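You operate a simulated robot arm through the tools that you are given. There is no shell and no other tool. Be economical: measure what you need, move in short steps, check, and stop when the job is done.

You are at the controls of a simulated robot arm. One attempt, no reset.

Task
Swap the worn bar in the cage drawer for the new one.
Fine: the new bar lies on the shelf; worn bar onto that shelf, drawer pushed back in; the other bars, the shims and the padlock stay. Where these are worked on the way, their far stop is far enough and under half their travel is too little: cage drawer.

Only the result counts: the job must be done as asked and must still hold three seconds after the hand-in. Knocking over, shifting, dropping, spilling or breaking anything else fails it.

Robot
A 7-joint arm with a three-finger gripper, fixed in place. Base frame: the origin is at the foot of the arm, x ahead of it, y to its left, z up. Lengths are in mm, angles in rad, forces in N, time in s.
Its first joint turns from -2.897 to 2.897 rad. Payload 2.69 kg.
The tool frame sits at the grasp point between the pads (the TCP): z along the fingers, y along the line on which they close. The tips reach 30 mm beyond it. Largest opening 128 mm; the body of the gripper starts 117 mm behind the TCP.
Orientation is told as [roll, pitch, yaw] about the base's x, y, z axes, in that order, counted from this pose: with the fingers straight down and closing along the base's y, the tool's x points along the base's -x, its y along +y and its z along -z.

Tools
- The arm moves only by the tool drive_tool. Its argument "deltas" is a list that holds one entry, the list of rows, each a list of 7 numbers: the shift along the tool's x, y, z in cm, then the turn, a rotation vector about the tool's x, y, z in rad, then the finger opening in cm, from 0 to 12.8. In form: [[[tx, ty, tz, ax, ay, az, jaw], ...]]. A call has 1 to 10 rows; each row shifts and turns the commanded pose from where the row before left it, along the tool's axes as they then stand. Rows are played at 5 a second. More than 50 mm and 0.15 rad between two rows, or a gripper value outside its range, and nothing of the call is played. A pose out of reach is approached as far as the arm can. The call stops where the force on the tool passes 40 N (or 10 N more than at its start, if that is more) or the arm is blocked; 0.2 s more then pass. The fingers move at their own pace and stop on an object; they squeeze with about 41 N. The grip force told is the motor's: it shows also when the fingers shut on nothing. Time passes only in rows, and 0.2 s behind the last, so rows that do not move let the fingers close. It gives the time, the measured TCP pose, the force on the tool (base axes), the opening and the grip force at its end, in the units of the frame above (readings bear some noise), with the torque about the TCP (base axes, N m) and any sound that the robot's microphone picked up, and new pictures: "views" is both (left out), scene, wrist or none.
- Cameras (640 x 400 px; columns grow to the right, rows downward): "scene" is fixed at [49.5, -651.8, 1568.9]; the picture's right is [0.68, -0.73, 0.00], its down [-0.37, -0.34, -0.86] and it looks along [0.63, 0.59, -0.51] (base axes); focal length 333 px, centre (320, 200). "wrist" rides on the gripper at [58, 54, -131] in the tool frame; the picture's right is [-0.68, 0.74, 0.00], its down [-0.62, -0.57, -0.55] and it looks along [-0.40, -0.37, 0.84] (tool axes); focal length 234 px, centre (320, 200). There is no depth. A picture from a camera that has moved, and an enlarged one, comes with that camera's place and axes in the base frame and with its lens.
- move_column(by): slides the trunk up (or, below 0, down) by that many mm; the arm rides with it, the base frame stays. It gives what a move gives, with no picture.
- enlarge(camera, box): a new picture of the part [left, top, right, bottom] of that camera's present view, enlarged. It takes no simulated time.
- hand_in(): hands the job in; it is judged then, once.

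Work in short steps. Places have to be worked out from the pictures, the camera data and where the tool is seen: move nearer, look again, correct. Check each grasp and each placing, and mend what went wrong. You have 120 turns and 200 pictures in all, those below and enlarged ones among them. Open the gripper and draw the arm clear of the work before you hand the job in, unless the task says otherwise; then end with one line.

The tools are called after ">>>" as a command line: name --argument value ..., lists and objects as JSON in quotes. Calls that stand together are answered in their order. drive_tool: Moves the arm, as the interface text tells. Its arguments: {"type":"object","properties":{"deltas":{"type":"array"},"views":{"type":"string","enum":["both","scene","wrist","none"]}},"required":["deltas"]} The other tools are called the same way: move_column (by) slides the trunk up or down; enlarge (camera, box) takes an enlarged picture of a part of a camera's view; hand_in () hands the job in.

At the start:

```text
clock: 0.0
eef_pos: [588.5, -39.4, 1325.0]
tcp_rot: [-0.001, 0.001, -0.001]
force: [-0.2, 0.0, 0.7]
torque: [0.0, -0.02, -0.02]
width: 128.1
gripper_force: 0.1
trunk travel left (down, up): [-150.0, 200.0]
```

scene: 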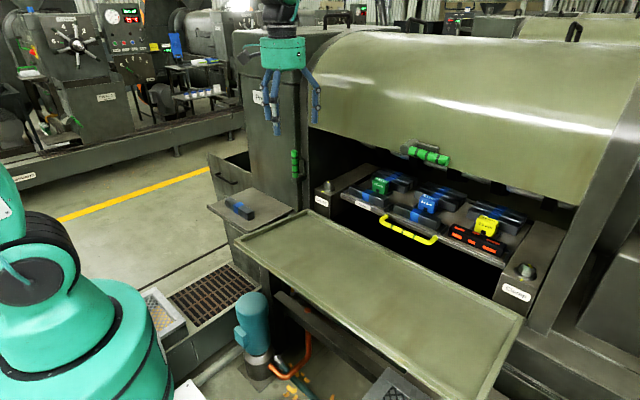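
wrist: 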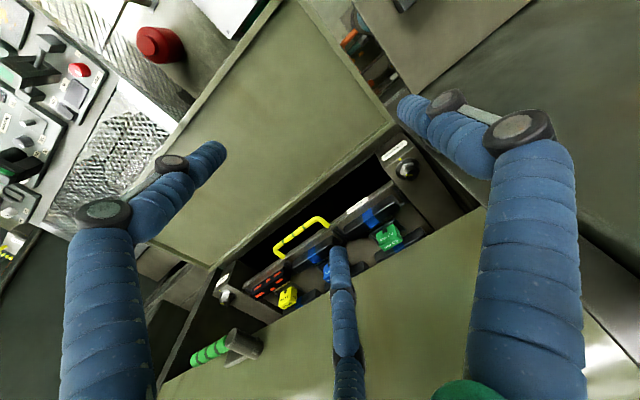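

The scene shows a drawer with a yellow handle, several bars and a shelf at left with a bar. I enlarge to look closer.

>>> enlarge --camera "scene" --box '[310, 140, 550, 310]'

>>> enlarge --camera "scene" --box '[190, 140, 350, 260]'

>>> enlarge --camera "wrist" --box '[200, 120, 460, 340]'

```text
2.35 times, centred on (430, 225) of scene
camera zoom: at [49.5, -651.8, 1568.9], right [0.68, -0.73, 0.0], down [-0.37, -0.34, -0.86], along [0.63, 0.59, -0.51], focal length 784 px, centre (61, 141)
```

zoom: 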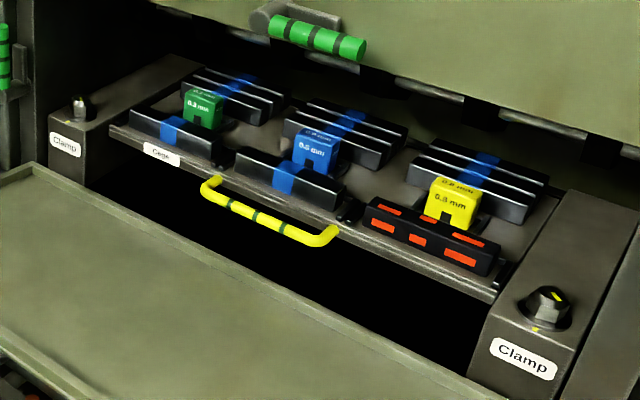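

```text
3.33 times, centred on (270, 200) of scene
camera zoom: at [49.5, -651.8, 1568.9], right [0.68, -0.73, 0.0], down [-0.37, -0.34, -0.86], along [0.63, 0.59, -0.51], focal length 1110 px, centre (487, 200)
```

zoom: 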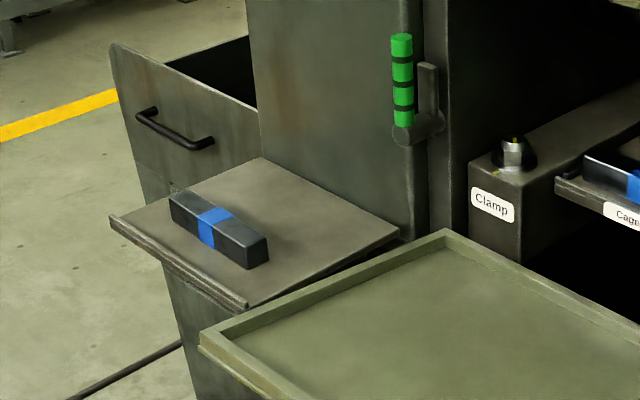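

```text
1.82 times, centred on (330, 230) of wrist
camera zoom: at [530.5, 13.1, 1456.0], right [0.68, 0.74, 0.0], down [0.62, -0.57, 0.55], along [0.4, -0.37, -0.84], focal length 426 px, centre (302, 146)
```

zoom: 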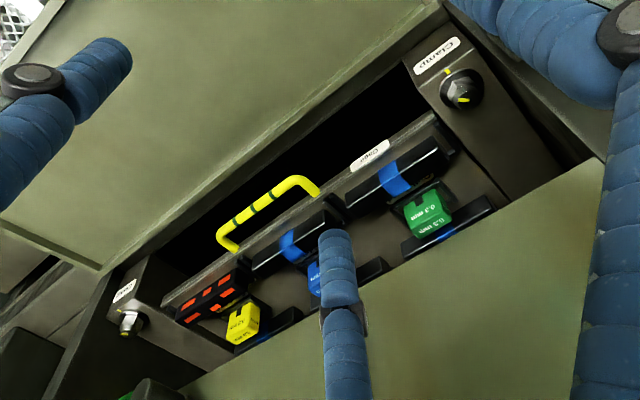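

The worn bar looks to be the orange-blocked one at front right, near (846,-472,1025), with the handle near (780,-300,1005). All bars run along y, so I turn the tool by +90° to close along x.

>>> drive_tool --deltas '[[[0, 0, 0, 0, 0, -0.149, 12.8], [0, 0, 0, 0, 0, -0.149, 12.8], [0, 0, 0, 0, 0, -0.149, 12.8], [0, 0, 0, 0, 0, -0.149, 12.8], [0, 0, 0, 0, 0, -0.149, 12.8], [0, 0, 0, 0, 0, -0.149, 12.8], [0, 0, 0, 0, 0, -0.149, 12.8], [0, 0, 0, 0, 0, -0.149, 12.8], [0, 0, 0, 0, 0, -0.149, 12.8], [0, 0, 0, 0, 0, -0.149, 12.8]]]' --views "none"

>>> drive_tool --deltas '[[[0, 0, 0, 0, 0, -0.0808, 12.8], [0, 5, 0, 0, 0, 0, 12.8], [0, 5, 0, 0, 0, 0, 12.8]]]' --views "both"

```text
clock: 2.2
eef_pos: [588.8, -39.2, 1326.1]
tcp_rot: [-0.001, 0.0, 1.491]
force: [0.1, 0.6, 0.6]
torque: [-0.01, 0.01, 0.04]
width: 128.0
gripper_force: 0.1
trunk travel left (down, up): [-150.0, 200.0]
```

```text
clock: 3.0
eef_pos: [486.8, -39.9, 1325.5]
tcp_rot: [-0.002, 0.0, 1.571]
force: [-1.0, -0.7, 0.2]
torque: [0.01, -0.06, -0.01]
width: 127.9
gripper_force: 0.1
trunk travel left (down, up): [-150.0, 200.0]
camera wrist: at [432.7, -98.7, 1456.1], right [-0.74, 0.68, 0.0], down [0.56, 0.62, 0.55], along [0.37, 0.4, -0.84], focal length 234 px, centre (320, 200)
```

scene: 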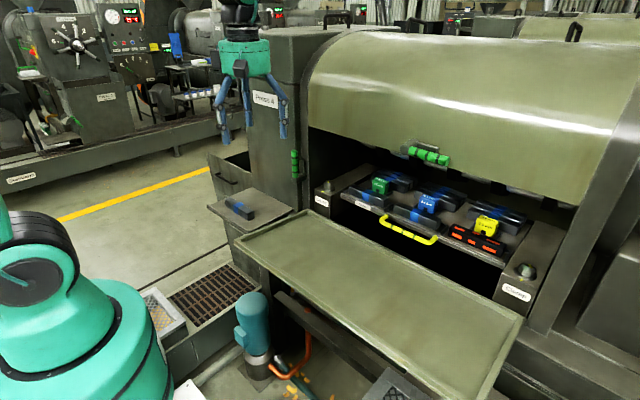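
wrist: 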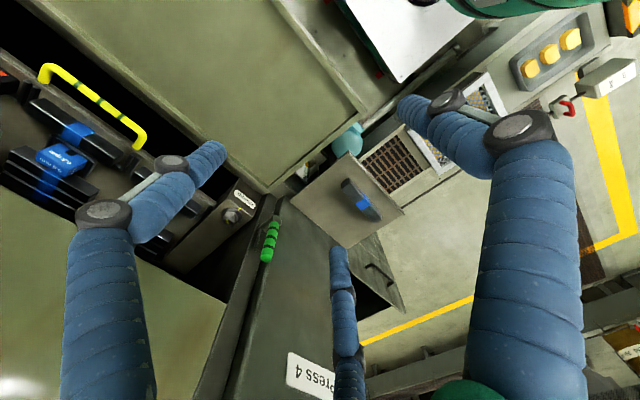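

The hood overhangs the drawer (its grip sits around x≈715, z≈1280), so I'll approach the handle with the tool tilted 45° forward. First I tilt while moving to the handle's y.

>>> drive_tool --deltas '[[[4.33, 0, 0, 0.131, 0, 0, 12.8], [4.33, 0, 0, 0.131, 0, 0, 12.8], [4.33, 0, 0, 0.131, 0, 0, 12.8], [4.33, 0, 0, 0.131, 0, 0, 12.8], [4.33, 0, 0, 0.131, 0, 0, 12.8], [4.33, 0, 0, 0.1304, 0, 0, 12.8], [0, 3.535, 3.535, 0, 0, 0, 12.8], [0, 3.535, 3.535, 0, 0, 0, 12.8], [0, 3.535, 3.535, 0, 0, 0, 12.8]]]' --views "both"

```text
clock: 5.0
eef_pos: [483.7, -300.3, 1176.3]
tcp_rot: [-0.785, 0.002, 1.571]
force: [0.1, 0.7, 0.3]
torque: [-0.03, -0.01, -0.02]
width: 127.9
gripper_force: 0.0
trunk travel left (down, up): [-150.0, 200.0]
camera wrist: at [354.1, -360.0, 1231.2], right [-0.52, 0.68, -0.52], down [0.01, 0.62, 0.79], along [0.85, 0.4, -0.33], focal length 234 px, centre (320, 200)
```

scene: 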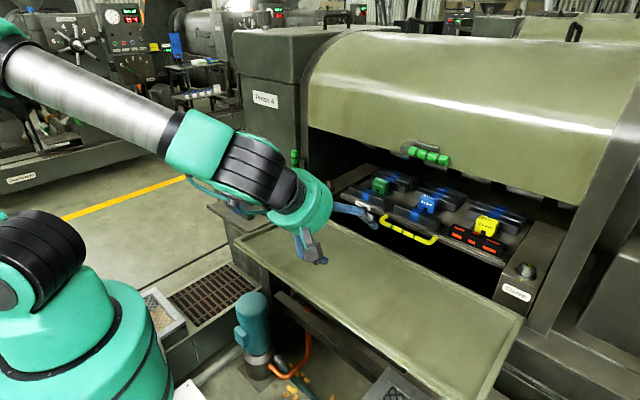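
wrist: 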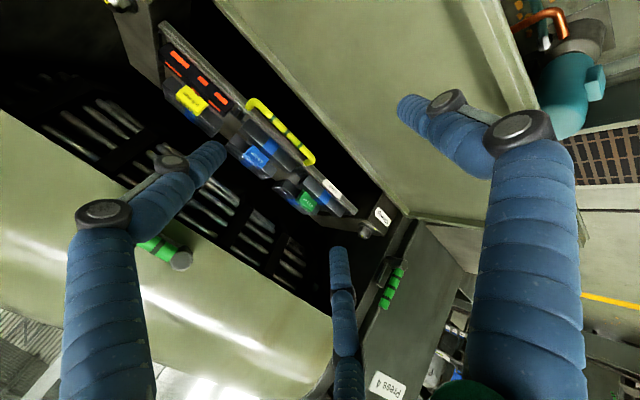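

Handle estimates range x 750–780, z 1005–1030. I enlarge both views to refine.

>>> enlarge --camera "wrist" --box '[150, 20, 390, 250]'

>>> enlarge --camera "scene" --box '[340, 190, 460, 265]'

```text
1.74 times, centred on (270, 135) of wrist
camera zoom: at [354.1, -360.0, 1231.2], right [-0.52, 0.68, -0.52], down [0.01, 0.62, 0.79], along [0.85, 0.4, -0.33], focal length 407 px, centre (407, 313)
```

zoom: 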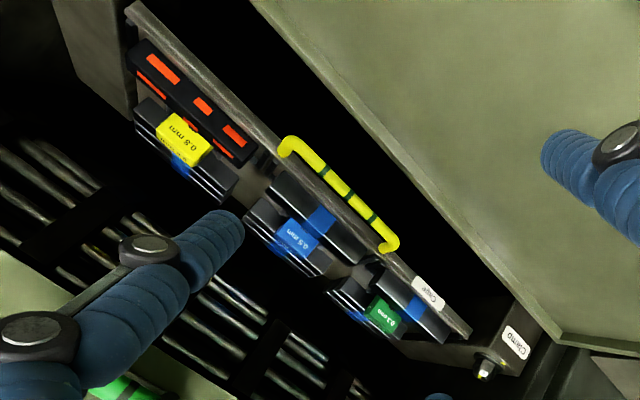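

```text
5.33 times, centred on (400, 228) of scene
camera zoom: at [49.5, -651.8, 1568.9], right [0.68, -0.73, 0.0], down [-0.37, -0.34, -0.86], along [0.63, 0.59, -0.51], focal length 1777 px, centre (-107, 53)
```

zoom: 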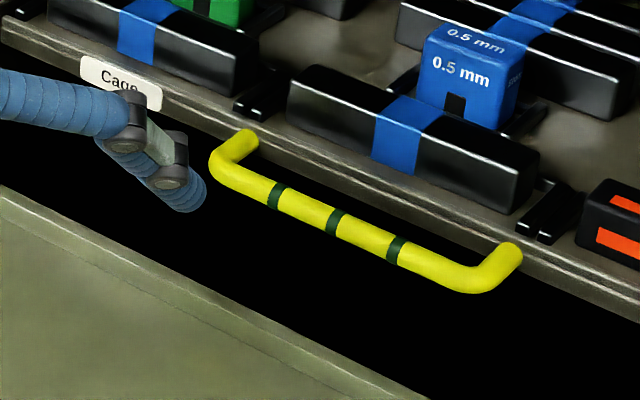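

Refined handle centre about (738,-314,1032). I'll tilt further to ~65° and move to a pre-grasp 80 mm short with the jaw at 6 cm.

>>> drive_tool --deltas '[[[0, 0, 0, 0.1167, 0, 0, 6], [0, 0, 0, 0.1167, 0, 0, 6], [0, 0, 0, 0.1166, 0, 0, 6], [0.28, 0.47, 4.28, 0, 0, 0, 6], [0.28, 0.47, 4.28, 0, 0, 0, 6], [0.28, 0.47, 4.28, 0, 0, 0, 6], [0.28, 0.47, 4.28, 0, 0, 0, 6], [0.28, 0.47, 4.28, 0, 0, 0, 6], [0, 0, 0, 0, 0, 0, 6]]]' --views "both"

>>> enlarge --camera "scene" --box '[320, 180, 460, 268]'

```text
clock: 7.0
eef_pos: [676.2, -177.1, 1269.1]
tcp_rot: [-1.112, -0.003, 1.565]
force: [1.3, 0.6, -0.3]
torque: [0.04, -0.04, 0.04]
width: 59.6
gripper_force: 0.1
out of reach, approached as far as the arm can: row 1, 2, 3, 4, 5, 6, 7, 8
trunk travel left (down, up): [-150.0, 200.0]
camera wrist: at [534.3, -236.0, 1278.0], right [-0.32, 0.68, -0.66], down [-0.24, 0.61, 0.75], along [0.92, 0.4, -0.04], focal length 234 px, centre (320, 200)
```

scene: 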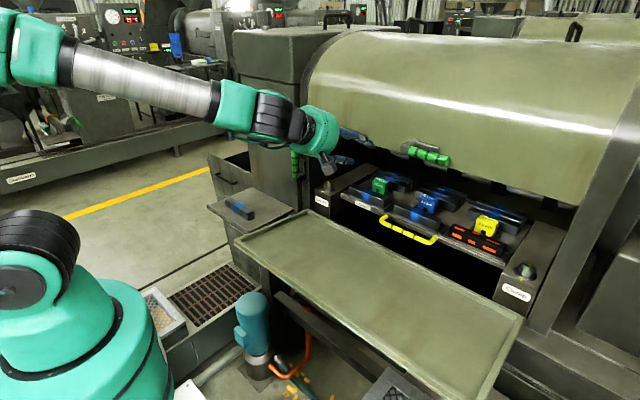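
wrist: 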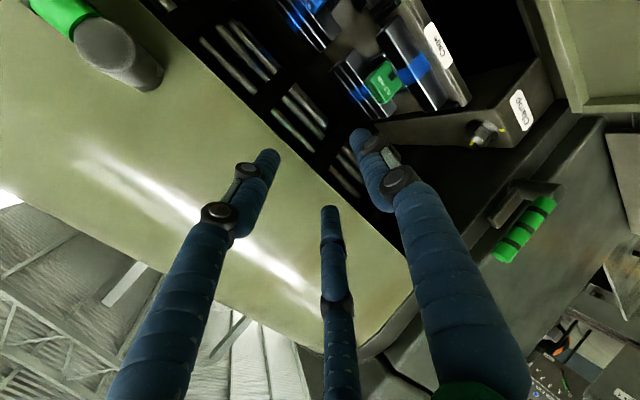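

```text
4.55 times, centred on (390, 224) of scene
camera zoom: at [49.5, -651.8, 1568.9], right [0.68, -0.73, 0.0], down [-0.37, -0.34, -0.86], along [0.63, 0.59, -0.51], focal length 1514 px, centre (2, 91)
```

zoom: 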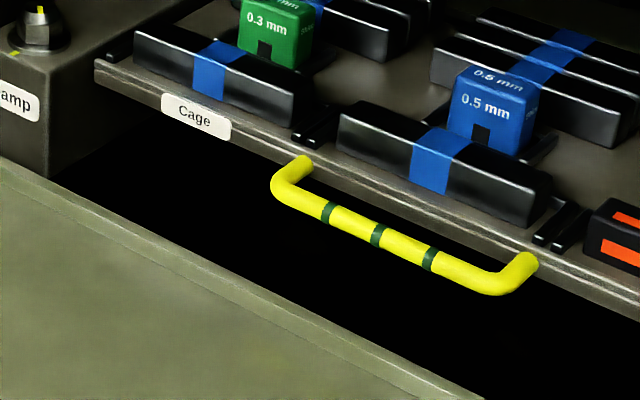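

The 65° tilt ran into a joint limit and the arm stopped off at (676,-177,1269), close to the hood. I back off and return to 45°.

>>> drive_tool --deltas '[[[0, 0, -5, 0, 0, 0, 6], [0, 0, -5, -0.1167, 0, 0, 6], [0, 0, -5, -0.1167, 0, 0, 6], [0, 0, 0, -0.1166, 0, 0, 6]]]' --views "none"

```text
clock: 8.0
eef_pos: [541.0, -177.3, 1339.4]
tcp_rot: [-0.783, 0.002, 1.573]
force: [-0.7, 0.9, 1.1]
torque: [-0.02, 0.0, -0.05]
width: 59.8
gripper_force: 0.0
trunk travel left (down, up): [-150.0, 200.0]
```

Commands continue from the reached pose. I lower the trunk 150 mm to gain tilt room.

>>> move_column --by -150

```text
clock: 9.8
eef_pos: [542.3, -178.2, 1190.0]
tcp_rot: [-0.785, 0.001, 1.571]
force: [0.4, -0.5, 0.4]
torque: [0.01, 0.01, -0.01]
width: 60.0
gripper_force: 0.0
trunk travel left (down, up): [0.0, 350.0]
```

Now move to a 45° pre-grasp 100 mm short of the handle.

>>> drive_tool --deltas '[[[2.72, -0.54, 3.0, 0, 0, 0, 6], [2.72, -0.54, 3.0, 0, 0, 0, 6], [2.72, -0.54, 3.0, 0, 0, 0, 6], [2.72, -0.54, 3.0, 0, 0, 0, 6], [2.72, -0.54, 3.0, 0, 0, 0, 6], [0, 0, 0, 0, 0, 0, 6]]]' --views "both"

>>> enlarge --camera "scene" --box '[320, 170, 480, 270]'

```text
clock: 11.2
eef_pos: [667.6, -314.5, 1101.8]
tcp_rot: [-0.785, 0.0, 1.572]
force: [0.1, 0.1, -0.1]
torque: [0.02, -0.03, 0.02]
width: 60.0
gripper_force: 0.0
trunk travel left (down, up): [0.0, 350.0]
camera wrist: at [537.6, -374.5, 1155.9], right [-0.52, 0.68, -0.52], down [0.01, 0.62, 0.79], along [0.85, 0.4, -0.33], focal length 234 px, centre (320, 200)
```

scene: 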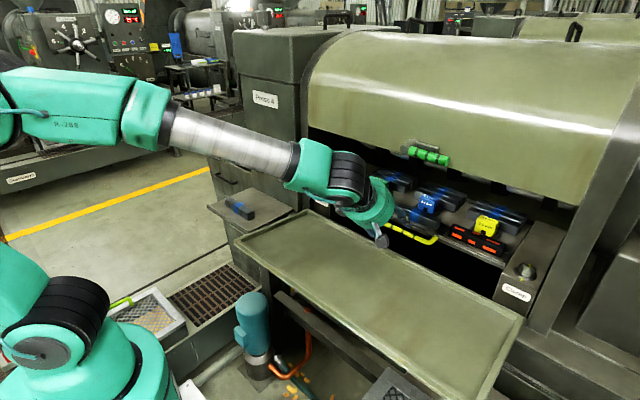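
wrist: 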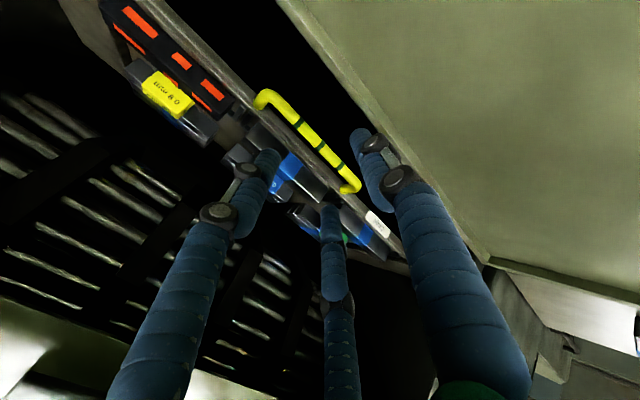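

```text
4.00 times, centred on (400, 220) of scene
camera zoom: at [49.5, -651.8, 1568.9], right [0.68, -0.73, 0.0], down [-0.37, -0.34, -0.86], along [0.63, 0.59, -0.51], focal length 1333 px, centre (0, 120)
```

zoom: 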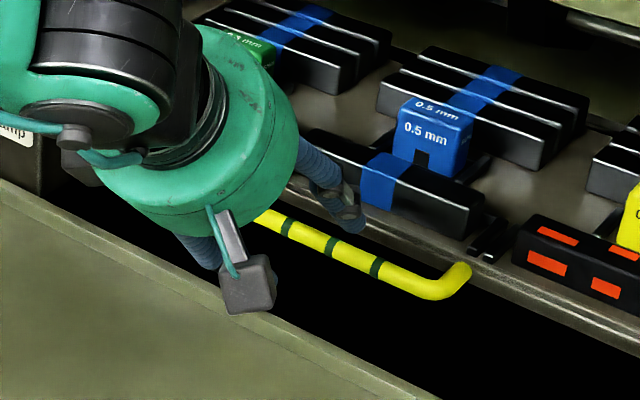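

The handle lies nearly on the tool axis. I advance 50 mm and look again.

>>> drive_tool --deltas '[[[0, -0.1, 2.5, 0, 0, 0, 6], [0, -0.1, 2.5, 0, 0, 0, 6], [0, 0, 0, 0, 0, 0, 6]]]' --views "wrist"

>>> enlarge --camera "scene" --box '[340, 180, 480, 268]'

>>> enlarge --camera "wrist" --box '[200, 60, 440, 210]'

```text
clock: 11.9
eef_pos: [703.3, -314.5, 1067.9]
tcp_rot: [-0.784, 0.0, 1.573]
force: [0.6, 0.2, -0.6]
torque: [-0.01, -0.03, 0.02]
width: 60.0
gripper_force: 0.1
trunk travel left (down, up): [0.0, 350.0]
camera wrist: at [572.3, -375.0, 1122.7], right [-0.52, 0.68, -0.52], down [0.01, 0.62, 0.79], along [0.85, 0.4, -0.33], focal length 234 px, centre (320, 200)
```

wrist: 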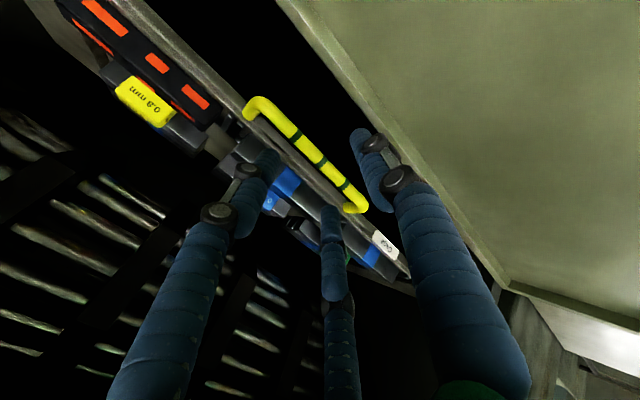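

```text
4.55 times, centred on (410, 224) of scene
camera zoom: at [49.5, -651.8, 1568.9], right [0.68, -0.73, 0.0], down [-0.37, -0.34, -0.86], along [0.63, 0.59, -0.51], focal length 1514 px, centre (-89, 91)
```

zoom: 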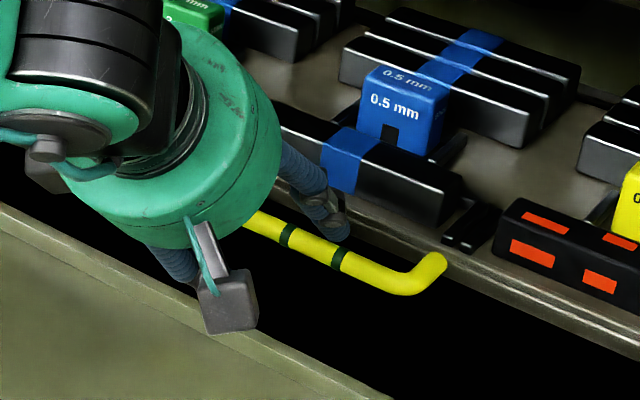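

```text
2.67 times, centred on (320, 135) of wrist
camera zoom: at [572.3, -375.0, 1122.7], right [-0.52, 0.68, -0.52], down [0.01, 0.62, 0.79], along [0.85, 0.4, -0.33], focal length 624 px, centre (320, 373)
```

zoom: 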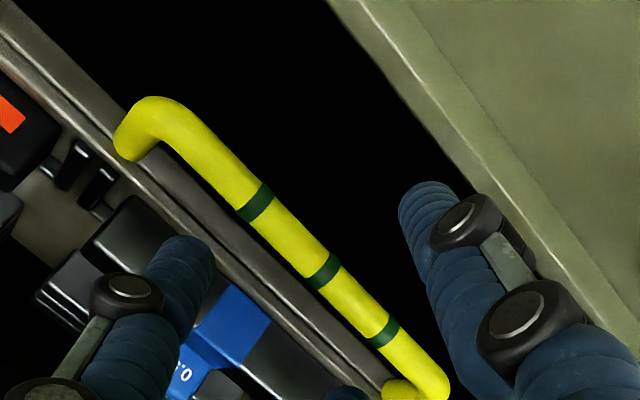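

Consistent now: handle about 50 mm ahead, at (738,-314,1033), centred between the fingers. I narrow the jaw to 3.6 cm and go in 32 mm.

>>> drive_tool --deltas '[[[0, 0.1, 0, 0, 0, 0, 3.6], [0, 0, 1.6, 0, 0, 0, 3.6], [0, 0, 1.6, 0, 0, 0, 3.6], [0, 0, 0, 0, 0, 0, 3.6]]]' --views "wrist"

>>> enlarge --camera "wrist" --box '[200, 60, 440, 210]'

>>> enlarge --camera "scene" --box '[340, 180, 480, 268]'

```text
clock: 12.9
eef_pos: [724.8, -316.2, 1045.6]
tcp_rot: [-0.785, -0.002, 1.571]
force: [0.2, 0.0, -1.4]
torque: [0.03, -0.02, -0.01]
width: 36.0
gripper_force: 0.0
trunk travel left (down, up): [0.0, 350.0]
camera wrist: at [594.8, -376.0, 1099.6], right [-0.52, 0.68, -0.52], down [0.01, 0.62, 0.79], along [0.85, 0.4, -0.33], focal length 234 px, centre (320, 200)
```

wrist: 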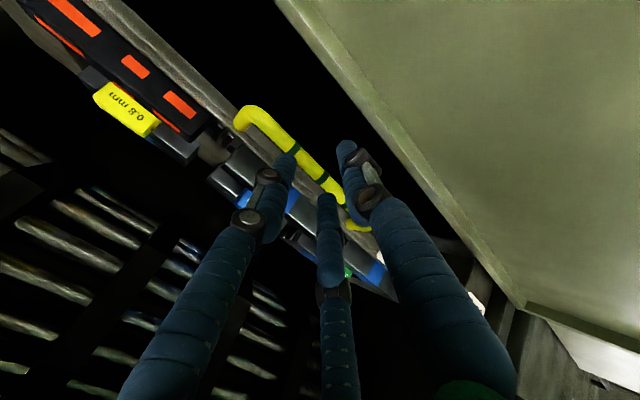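

```text
2.67 times, centred on (320, 135) of wrist
camera zoom: at [594.8, -376.0, 1099.6], right [-0.52, 0.68, -0.52], down [0.01, 0.62, 0.79], along [0.85, 0.4, -0.33], focal length 624 px, centre (320, 373)
```

zoom: 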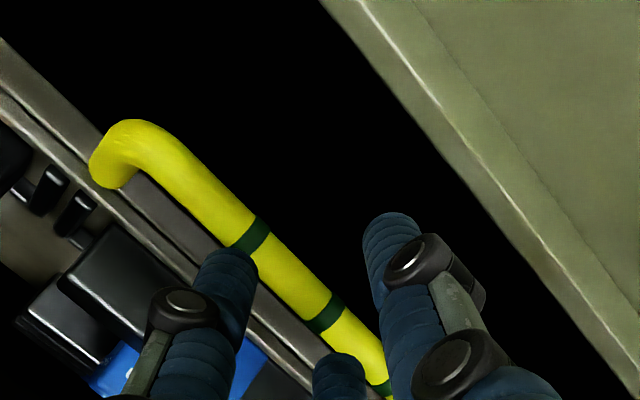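

```text
4.55 times, centred on (410, 224) of scene
camera zoom: at [49.5, -651.8, 1568.9], right [0.68, -0.73, 0.0], down [-0.37, -0.34, -0.86], along [0.63, 0.59, -0.51], focal length 1514 px, centre (-89, 91)
```

zoom: 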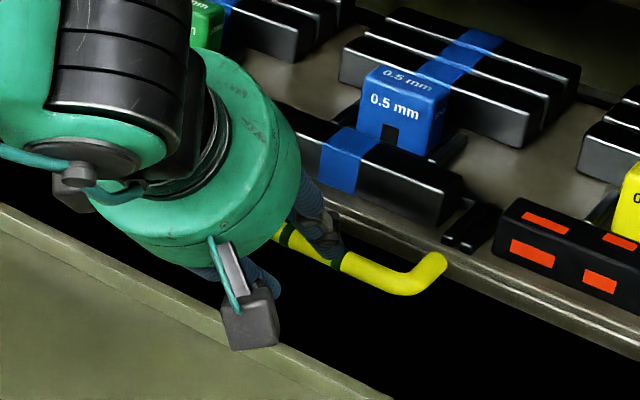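

The handle is entering between the fingers. I advance 10 mm more, then close and check the opening.

>>> drive_tool --deltas '[[[0, 0, 0.8, 0, 0, 0, 3.6], [0, 0, 0, 0, 0, 0, 0], [0, 0, 0, 0, 0, 0, 0], [0, 0, 0, 0, 0, 0, 0]]]' --views "wrist"

>>> enlarge --camera "wrist" --box '[200, 60, 440, 210]'

```text
clock: 13.9
eef_pos: [732.9, -317.6, 1039.1]
tcp_rot: [-0.785, -0.001, 1.572]
force: [0.5, 1.1, 0.6]
torque: [-0.03, -0.02, -0.03]
width: 1.9
gripper_force: 31.6
trunk travel left (down, up): [0.0, 350.0]
camera wrist: at [601.2, -375.8, 1094.0], right [-0.52, 0.68, -0.52], down [0.01, 0.62, 0.79], along [0.85, 0.4, -0.33], focal length 234 px, centre (320, 200)
```

wrist: 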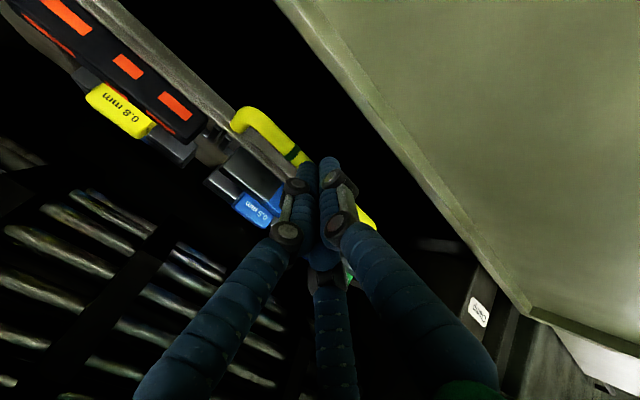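

```text
2.67 times, centred on (320, 135) of wrist
camera zoom: at [601.2, -375.8, 1094.0], right [-0.52, 0.68, -0.52], down [0.01, 0.62, 0.79], along [0.85, 0.4, -0.33], focal length 624 px, centre (320, 373)
```

zoom: 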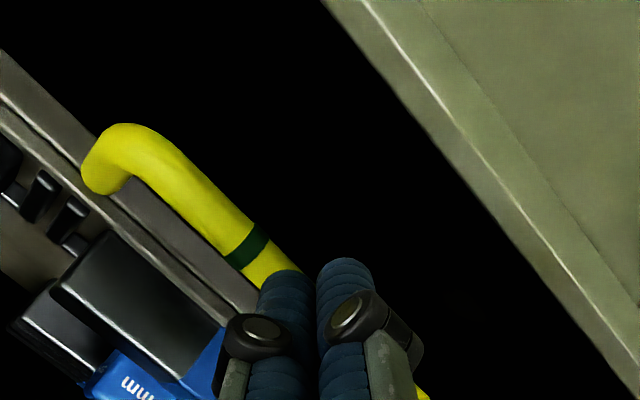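

The jaw closed empty; the tips cover the handle, so it sits further on, around (772,-300,1013). I open, back off slightly, shift towards it and advance.

>>> drive_tool --deltas '[[[0, 0, -1.5, 0, 0, 0, 4.4], [-1.0, -1.2, 0, 0, 0, 0, 4.4], [0, 0, 1.5, 0, 0, 0, 4.4], [0, 0, 1.5, 0, 0, 0, 4.4], [0, 0, 0, 0, 0, 0, 4.4]]]' --views "wrist"

>>> enlarge --camera "wrist" --box '[200, 60, 440, 210]'

>>> enlarge --camera "scene" --box '[340, 180, 480, 268]'

```text
clock: 15.2
eef_pos: [750.4, -304.7, 1036.4]
tcp_rot: [-0.786, -0.001, 1.57]
force: [0.0, 0.3, 0.5]
torque: [-0.01, -0.02, 0.01]
width: 44.1
gripper_force: 0.1
trunk travel left (down, up): [0.0, 350.0]
camera wrist: at [619.9, -364.9, 1091.4], right [-0.52, 0.68, -0.52], down [0.01, 0.62, 0.79], along [0.85, 0.4, -0.33], focal length 234 px, centre (320, 200)
```

wrist: 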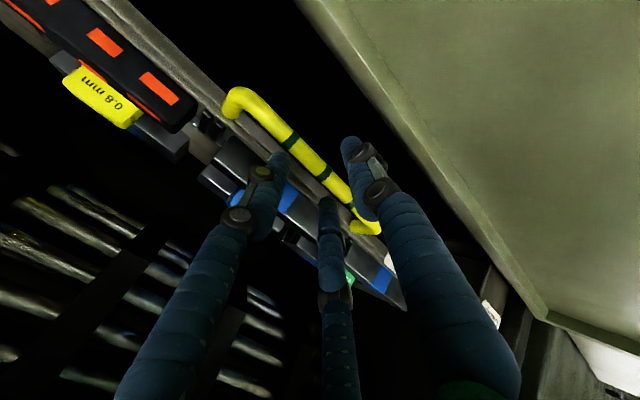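

```text
2.67 times, centred on (320, 135) of wrist
camera zoom: at [619.9, -364.9, 1091.4], right [-0.52, 0.68, -0.52], down [0.01, 0.62, 0.79], along [0.85, 0.4, -0.33], focal length 624 px, centre (320, 373)
```

zoom: 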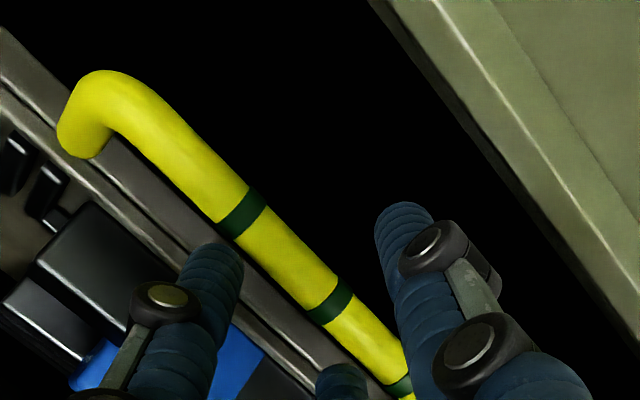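

```text
4.55 times, centred on (410, 224) of scene
camera zoom: at [49.5, -651.8, 1568.9], right [0.68, -0.73, 0.0], down [-0.37, -0.34, -0.86], along [0.63, 0.59, -0.51], focal length 1514 px, centre (-89, 91)
```

zoom: 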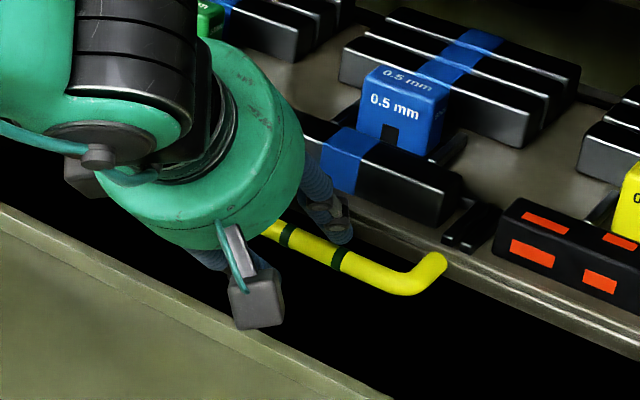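

Handle is now nicely between the tips but still slightly beyond them. I advance 22 mm with a small correction and close.

>>> drive_tool --deltas '[[[0, -0.5, 1.1, 0, 0, 0, 4.4], [0, 0, 1.1, 0, 0, 0, 4.4], [0, 0, 0, 0, 0, 0, 4.4]]]' --views "wrist"

>>> enlarge --camera "wrist" --box '[200, 60, 440, 210]'

```text
clock: 15.9
eef_pos: [770.6, -305.2, 1025.9]
tcp_rot: [-0.785, 0.0, 1.57]
force: [-0.1, 0.5, 0.7]
torque: [0.0, -0.06, -0.01]
width: 44.0
gripper_force: 0.0
trunk travel left (down, up): [0.0, 350.0]
camera wrist: at [639.3, -365.1, 1079.9], right [-0.52, 0.68, -0.52], down [0.01, 0.62, 0.79], along [0.85, 0.4, -0.33], focal length 234 px, centre (320, 200)
```

wrist: 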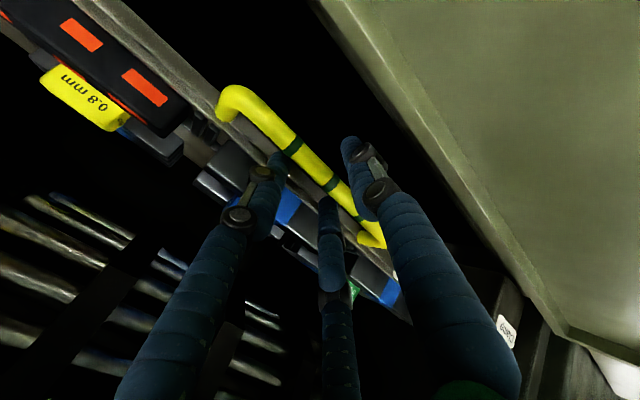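

```text
2.67 times, centred on (320, 135) of wrist
camera zoom: at [639.3, -365.1, 1079.9], right [-0.52, 0.68, -0.52], down [0.01, 0.62, 0.79], along [0.85, 0.4, -0.33], focal length 624 px, centre (320, 373)
```

zoom: 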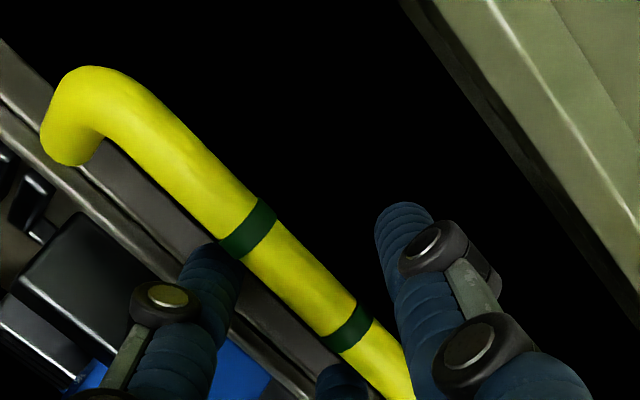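

The handle now passes in front of the upper finger's tip, i.e. between the fingers. I close and check.

>>> drive_tool --deltas '[[[0, 0, 0.4, 0, 0, 0, 4.4], [0, 0, 0, 0, 0, 0, 0], [0, 0, 0, 0, 0, 0, 0], [0, 0, 0, 0, 0, 0, 0]]]' --views "wrist"

```text
clock: 16.9
eef_pos: [773.8, -302.7, 1023.2]
tcp_rot: [-0.788, 0.001, 1.572]
force: [2.5, 5.3, 5.7]
torque: [0.41, -0.05, -0.11]
width: 22.3
gripper_force: 45.0
trunk travel left (down, up): [0.0, 350.0]
camera wrist: at [642.1, -363.7, 1077.9], right [-0.52, 0.68, -0.52], down [0.01, 0.62, 0.79], along [0.85, 0.4, -0.33], focal length 234 px, centre (320, 200)
```

wrist: 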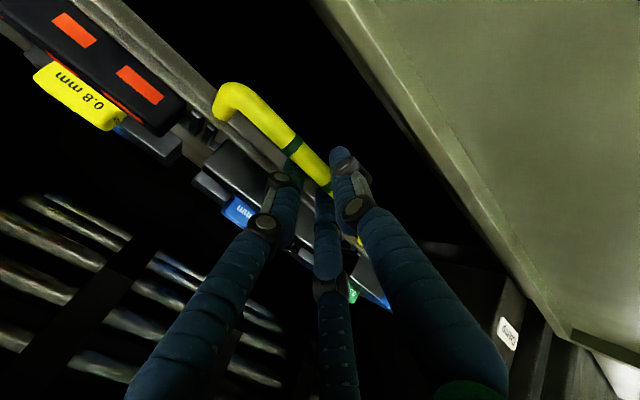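

Handle gripped (22 mm). I pull straight back along -x, gently.

>>> drive_tool --deltas '[[[0, 0.4, -0.4, 0, 0, 0, 0], [0, 0.7, -0.7, 0, 0, 0, 0], [0, 0.9, -0.9, 0, 0, 0, 0], [0, 0.9, -0.9, 0, 0, 0, 0], [0, 0.9, -0.9, 0, 0, 0, 0], [0, 0.5, -0.5, 0, 0, 0, 0]]]' --views "scene"

```text
clock: 18.4
eef_pos: [713.6, -303.4, 1024.5]
tcp_rot: [-0.788, 0.001, 1.57]
force: [-1.9, 8.0, 10.7]
torque: [0.62, -0.04, -0.05]
width: 22.2
gripper_force: 44.9
trunk travel left (down, up): [0.0, 350.0]
```

scene: 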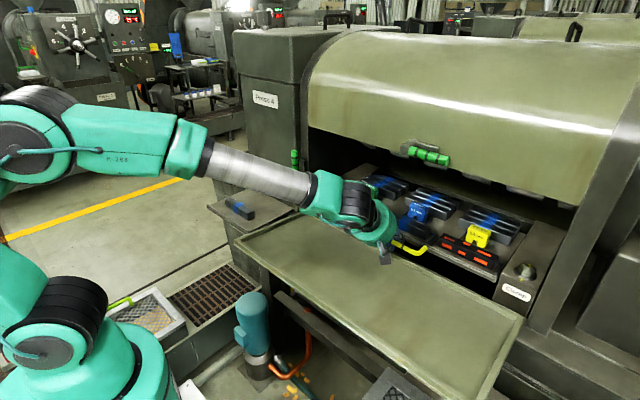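

The drawer slides freely. I keep pulling.

>>> drive_tool --deltas '[[[0, 0.6, -0.6, 0, 0, 0, 0], [0, 1.0, -1.0, 0, 0, 0, 0], [0, 1.1, -1.1, 0, 0, 0, 0], [0, 1.1, -1.1, 0, 0, 0, 0], [0, 1.1, -1.1, 0, 0, 0, 0], [0, 1.1, -1.1, 0, 0, 0, 0], [0, 1.1, -1.1, 0, 0, 0, 0], [0, 1.1, -1.1, 0, 0, 0, 0], [0, 0.9, -0.9, 0, 0, 0, 0], [0, 0.5, -0.5, 0, 0, 0, 0]]]' --views "scene"

```text
clock: 20.6
eef_pos: [577.0, -304.5, 1022.8]
tcp_rot: [-0.789, 0.001, 1.573]
force: [-1.7, -5.7, 24.8]
torque: [0.73, -0.17, -0.07]
width: 21.9
gripper_force: 44.7
trunk travel left (down, up): [0.0, 350.0]
```

scene: 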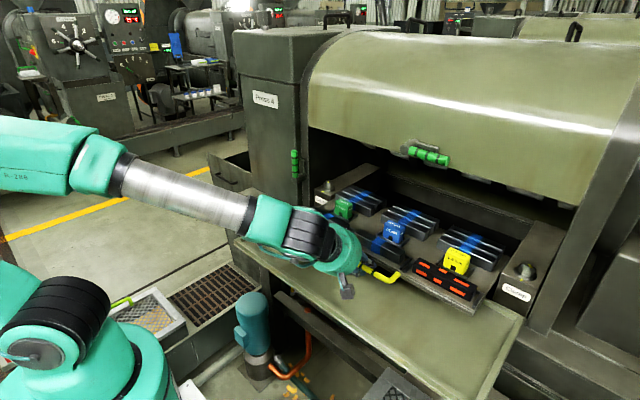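

Pulled ~197 mm; vertical force is growing, so I ease up a couple of millimetres while continuing to the stop.

>>> drive_tool --deltas '[[[0, 0.26, -0.54, 0, 0, 0, 0], [0, 0.7, -0.7, 0, 0, 0, 0], [0, 0.7, -0.7, 0, 0, 0, 0], [0, 0.7, -0.7, 0, 0, 0, 0], [0, 0.7, -0.7, 0, 0, 0, 0], [0, 0.7, -0.7, 0, 0, 0, 0]]]' --views "scene"

```text
clock: 21.9
eef_pos: [520.1, -305.0, 1023.7]
tcp_rot: [-0.787, 0.0, 1.571]
force: [-1.9, -5.4, 13.8]
torque: [-0.5, -0.07, -1.1]
width: 22.3
gripper_force: 44.8
trunk travel left (down, up): [0.0, 350.0]
```

scene: 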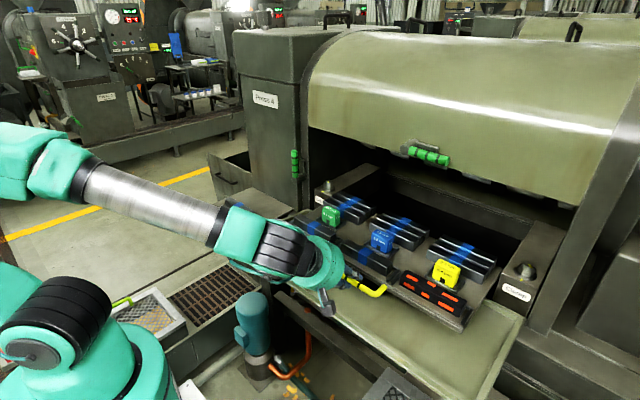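

Still no stop at 253 mm; I pull a bit further to reach it.

>>> drive_tool --deltas '[[[0, 0.5, -0.5, 0, 0, 0, 0], [0, 0.6, -0.6, 0, 0, 0, 0], [0, 0.6, -0.6, 0, 0, 0, 0], [0, 0.6, -0.6, 0, 0, 0, 0], [0, 0.6, -0.6, 0, 0, 0, 0], [0, 0.6, -0.6, 0, 0, 0, 0]]]' --views "scene"

```text
clock: 23.2
eef_pos: [483.1, -303.1, 1023.8]
tcp_rot: [-0.788, -0.001, 1.571]
force: [36.6, -6.8, -11.2]
torque: [0.13, -0.36, -0.53]
width: 21.9
gripper_force: 44.8
trunk travel left (down, up): [0.0, 350.0]
stopped in row 6: the force on the tool passed its limit at 62 N (the readings are from after the stop); the commanded pose is now the measured one
```

scene: 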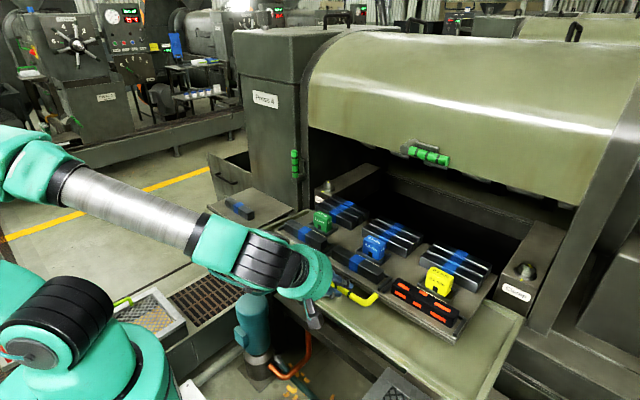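

The drawer hit its far stop (~290 mm). I open and retreat back along the tool axis.

>>> drive_tool --deltas '[[[0, -0.15, 0.15, 0, 0, 0, 0], [0, 0, 0, 0, 0, 0, 4.6], [0, 0, 0, 0, 0, 0, 4.6], [0, 0, -2, 0, 0, 0, 4.6], [0, 0, -4, 0, 0, 0, 4.6], [0, 0, -4, 0, 0, 0, 4.6], [0, 0, -4, 0, 0, 0, 4.6], [0, 0, -4, 0, 0, 0, 4.6]]]' --views "both"

```text
clock: 24.8
eef_pos: [448.5, -232.6, 1097.8]
tcp_rot: [-0.779, -0.015, 1.751]
force: [0.1, -1.3, -0.5]
torque: [0.08, -0.01, 0.07]
width: 46.0
gripper_force: 0.0
trunk travel left (down, up): [0.0, 350.0]
stopped in row 7: the arm was blocked; the commanded pose is now the measured one
camera wrist: at [331.4, -315.9, 1151.2], right [-0.64, 0.58, -0.51], down [-0.09, 0.6, 0.8], along [0.76, 0.55, -0.33], focal length 234 px, centre (320, 200)
```

scene: 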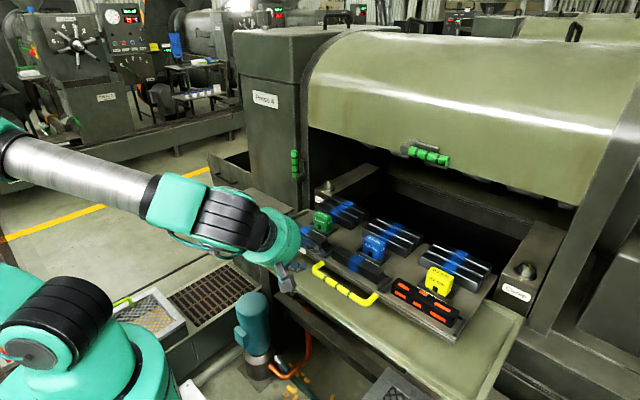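
wrist: 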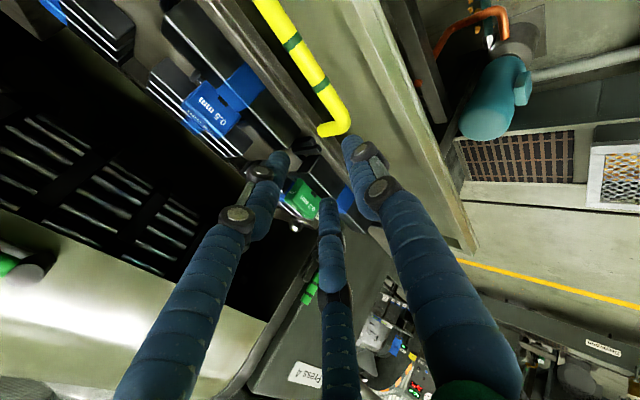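

The arm got blocked in its folded posture (yaw drifted), but everything is clear. I raise the trunk to gain height before re-orienting.

>>> move_column --by 200

>>> drive_tool --deltas '[[[0, 0, 0, -0.13, 0, 0, 7], [0, 0, 0, -0.13, 0, 0, 7], [0, 0, 0, -0.13, 0, 0, 7], [0, 0, 0, -0.13, 0, 0, 7], [0, 0, 0, -0.13, 0, 0, 7], [0, 0, 0, -0.129, 0, 0, 7], [0, 0, 0, 0, 0, 0.09, 7], [0, 0, 0, 0, 0, 0.09, 7]]]' --views "both"

```text
clock: 26.9
eef_pos: [448.7, -233.6, 1298.2]
tcp_rot: [-0.779, -0.015, 1.748]
force: [0.2, 0.7, 0.1]
torque: [0.01, -0.01, -0.02]
width: 46.2
gripper_force: 0.1
trunk travel left (down, up): [-200.0, 150.0]
```

```text
clock: 28.7
eef_pos: [446.9, -232.8, 1298.3]
tcp_rot: [0.001, -0.014, 1.566]
force: [-0.3, 0.5, 0.3]
torque: [-0.02, -0.02, -0.03]
width: 70.1
gripper_force: 0.0
trunk travel left (down, up): [-200.0, 150.0]
camera wrist: at [393.5, -294.6, 1428.0], right [-0.73, 0.68, 0.01], down [0.57, 0.61, 0.56], along [0.37, 0.42, -0.83], focal length 234 px, centre (320, 200)
```

scene: 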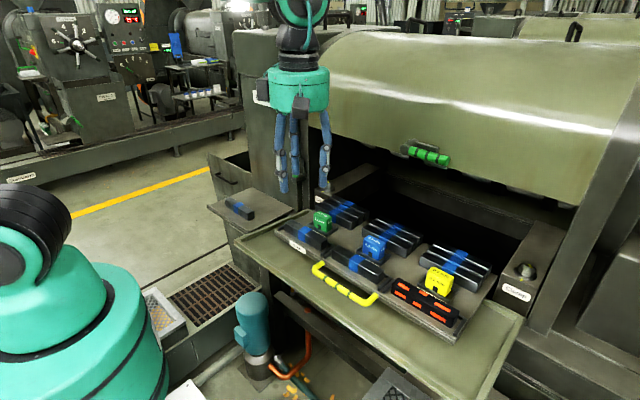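
wrist: 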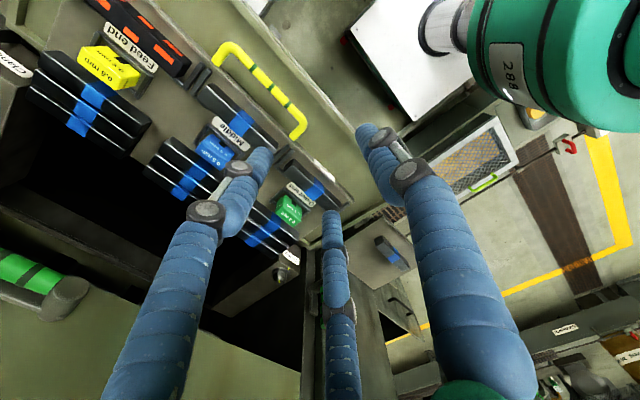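

Vertical again. I enlarge to inspect the bars for which one is worn.

>>> enlarge --camera "scene" --box '[270, 180, 510, 340]'

>>> enlarge --camera "wrist" --box '[20, 0, 340, 200]'

>>> enlarge --camera "wrist" --box '[320, 120, 600, 320]'

```text
2.50 times, centred on (390, 260) of scene
camera zoom: at [49.5, -651.8, 1568.9], right [0.68, -0.73, 0.0], down [-0.37, -0.34, -0.86], along [0.63, 0.59, -0.51], focal length 833 px, centre (145, 50)
```

zoom: 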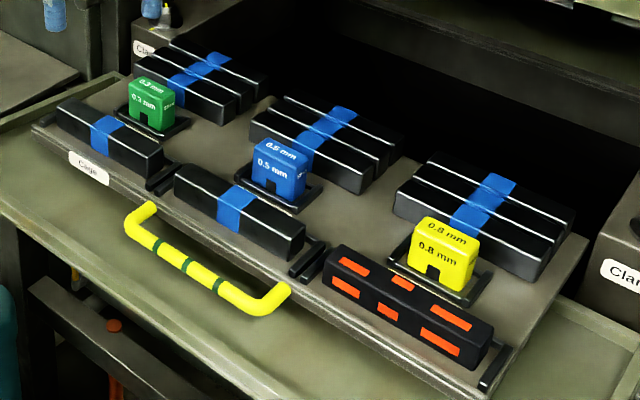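

```text
2.00 times, centred on (180, 100) of wrist
camera zoom: at [393.5, -294.6, 1428.0], right [-0.73, 0.68, 0.01], down [0.57, 0.61, 0.56], along [0.37, 0.42, -0.83], focal length 468 px, centre (600, 400)
```

zoom: 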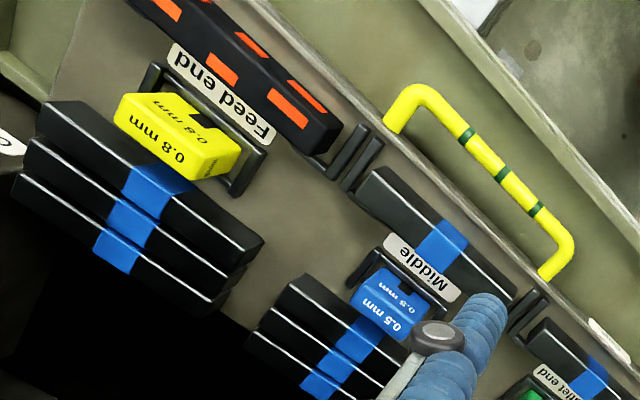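

```text
2.00 times, centred on (460, 220) of wrist
camera zoom: at [393.5, -294.6, 1428.0], right [-0.73, 0.68, 0.01], down [0.57, 0.61, 0.56], along [0.37, 0.42, -0.83], focal length 468 px, centre (40, 160)
```

zoom: 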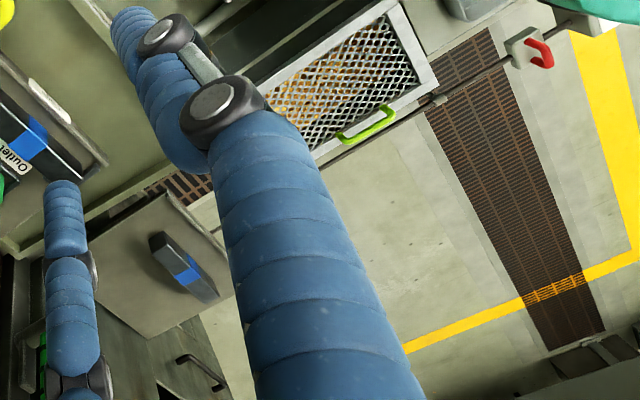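

The orange-patched feed-end bar with rounded edges is the worn one; its slot is labelled "Feed end". I move above it (est. (555,-472)) for a closer look.

>>> drive_tool --deltas '[[[3.98, -1.8, 1.63, 0, 0.014, -0.005, 8], [3.98, -1.8, 1.63, 0, 0, 0, 8], [3.98, -1.8, 1.63, 0, 0, 0, 8], [3.98, -1.8, 1.63, 0, 0, 0, 8], [3.98, -1.8, 1.63, 0, 0, 0, 8], [3.98, -1.8, 1.63, 0, 0, 0, 8], [0, 0, 0, 0, 0, 0, 8]]]' --views "both"

>>> enlarge --camera "wrist" --box '[180, 20, 460, 220]'

```text
clock: 30.3
eef_pos: [553.2, -476.2, 1193.5]
tcp_rot: [0.001, -0.001, 1.573]
force: [0.8, -0.5, -0.8]
torque: [0.09, 0.06, -0.01]
width: 80.0
gripper_force: 0.0
trunk travel left (down, up): [-200.0, 150.0]
camera wrist: at [501.2, -535.7, 1324.2], right [-0.74, 0.67, 0.0], down [0.57, 0.62, 0.55], along [0.37, 0.41, -0.84], focal length 234 px, centre (320, 200)
```

scene: 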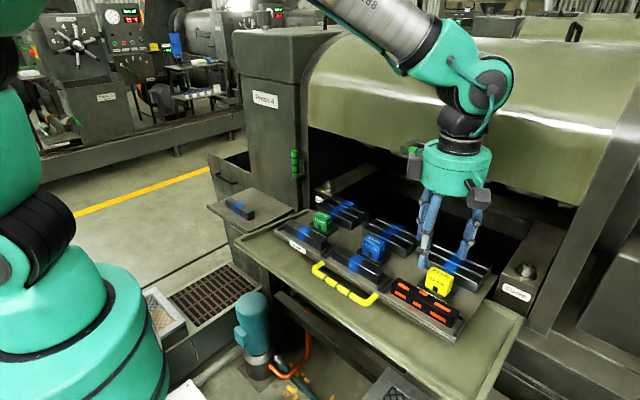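
wrist: 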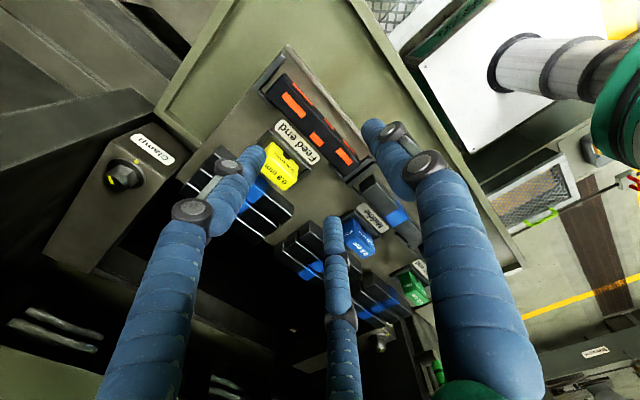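

```text
2.00 times, centred on (320, 120) of wrist
camera zoom: at [501.2, -535.7, 1324.2], right [-0.74, 0.67, 0.0], down [0.57, 0.62, 0.55], along [0.37, 0.41, -0.84], focal length 468 px, centre (320, 360)
```

zoom: 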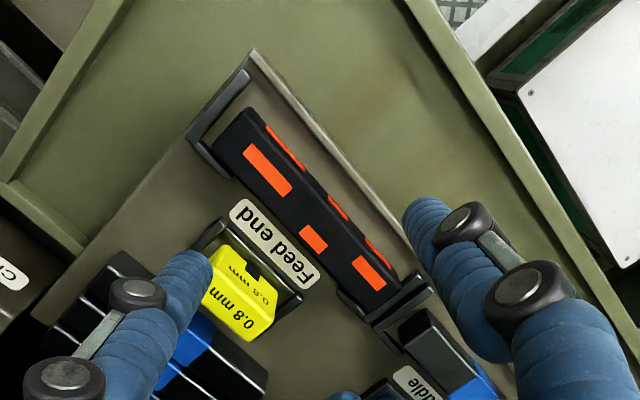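

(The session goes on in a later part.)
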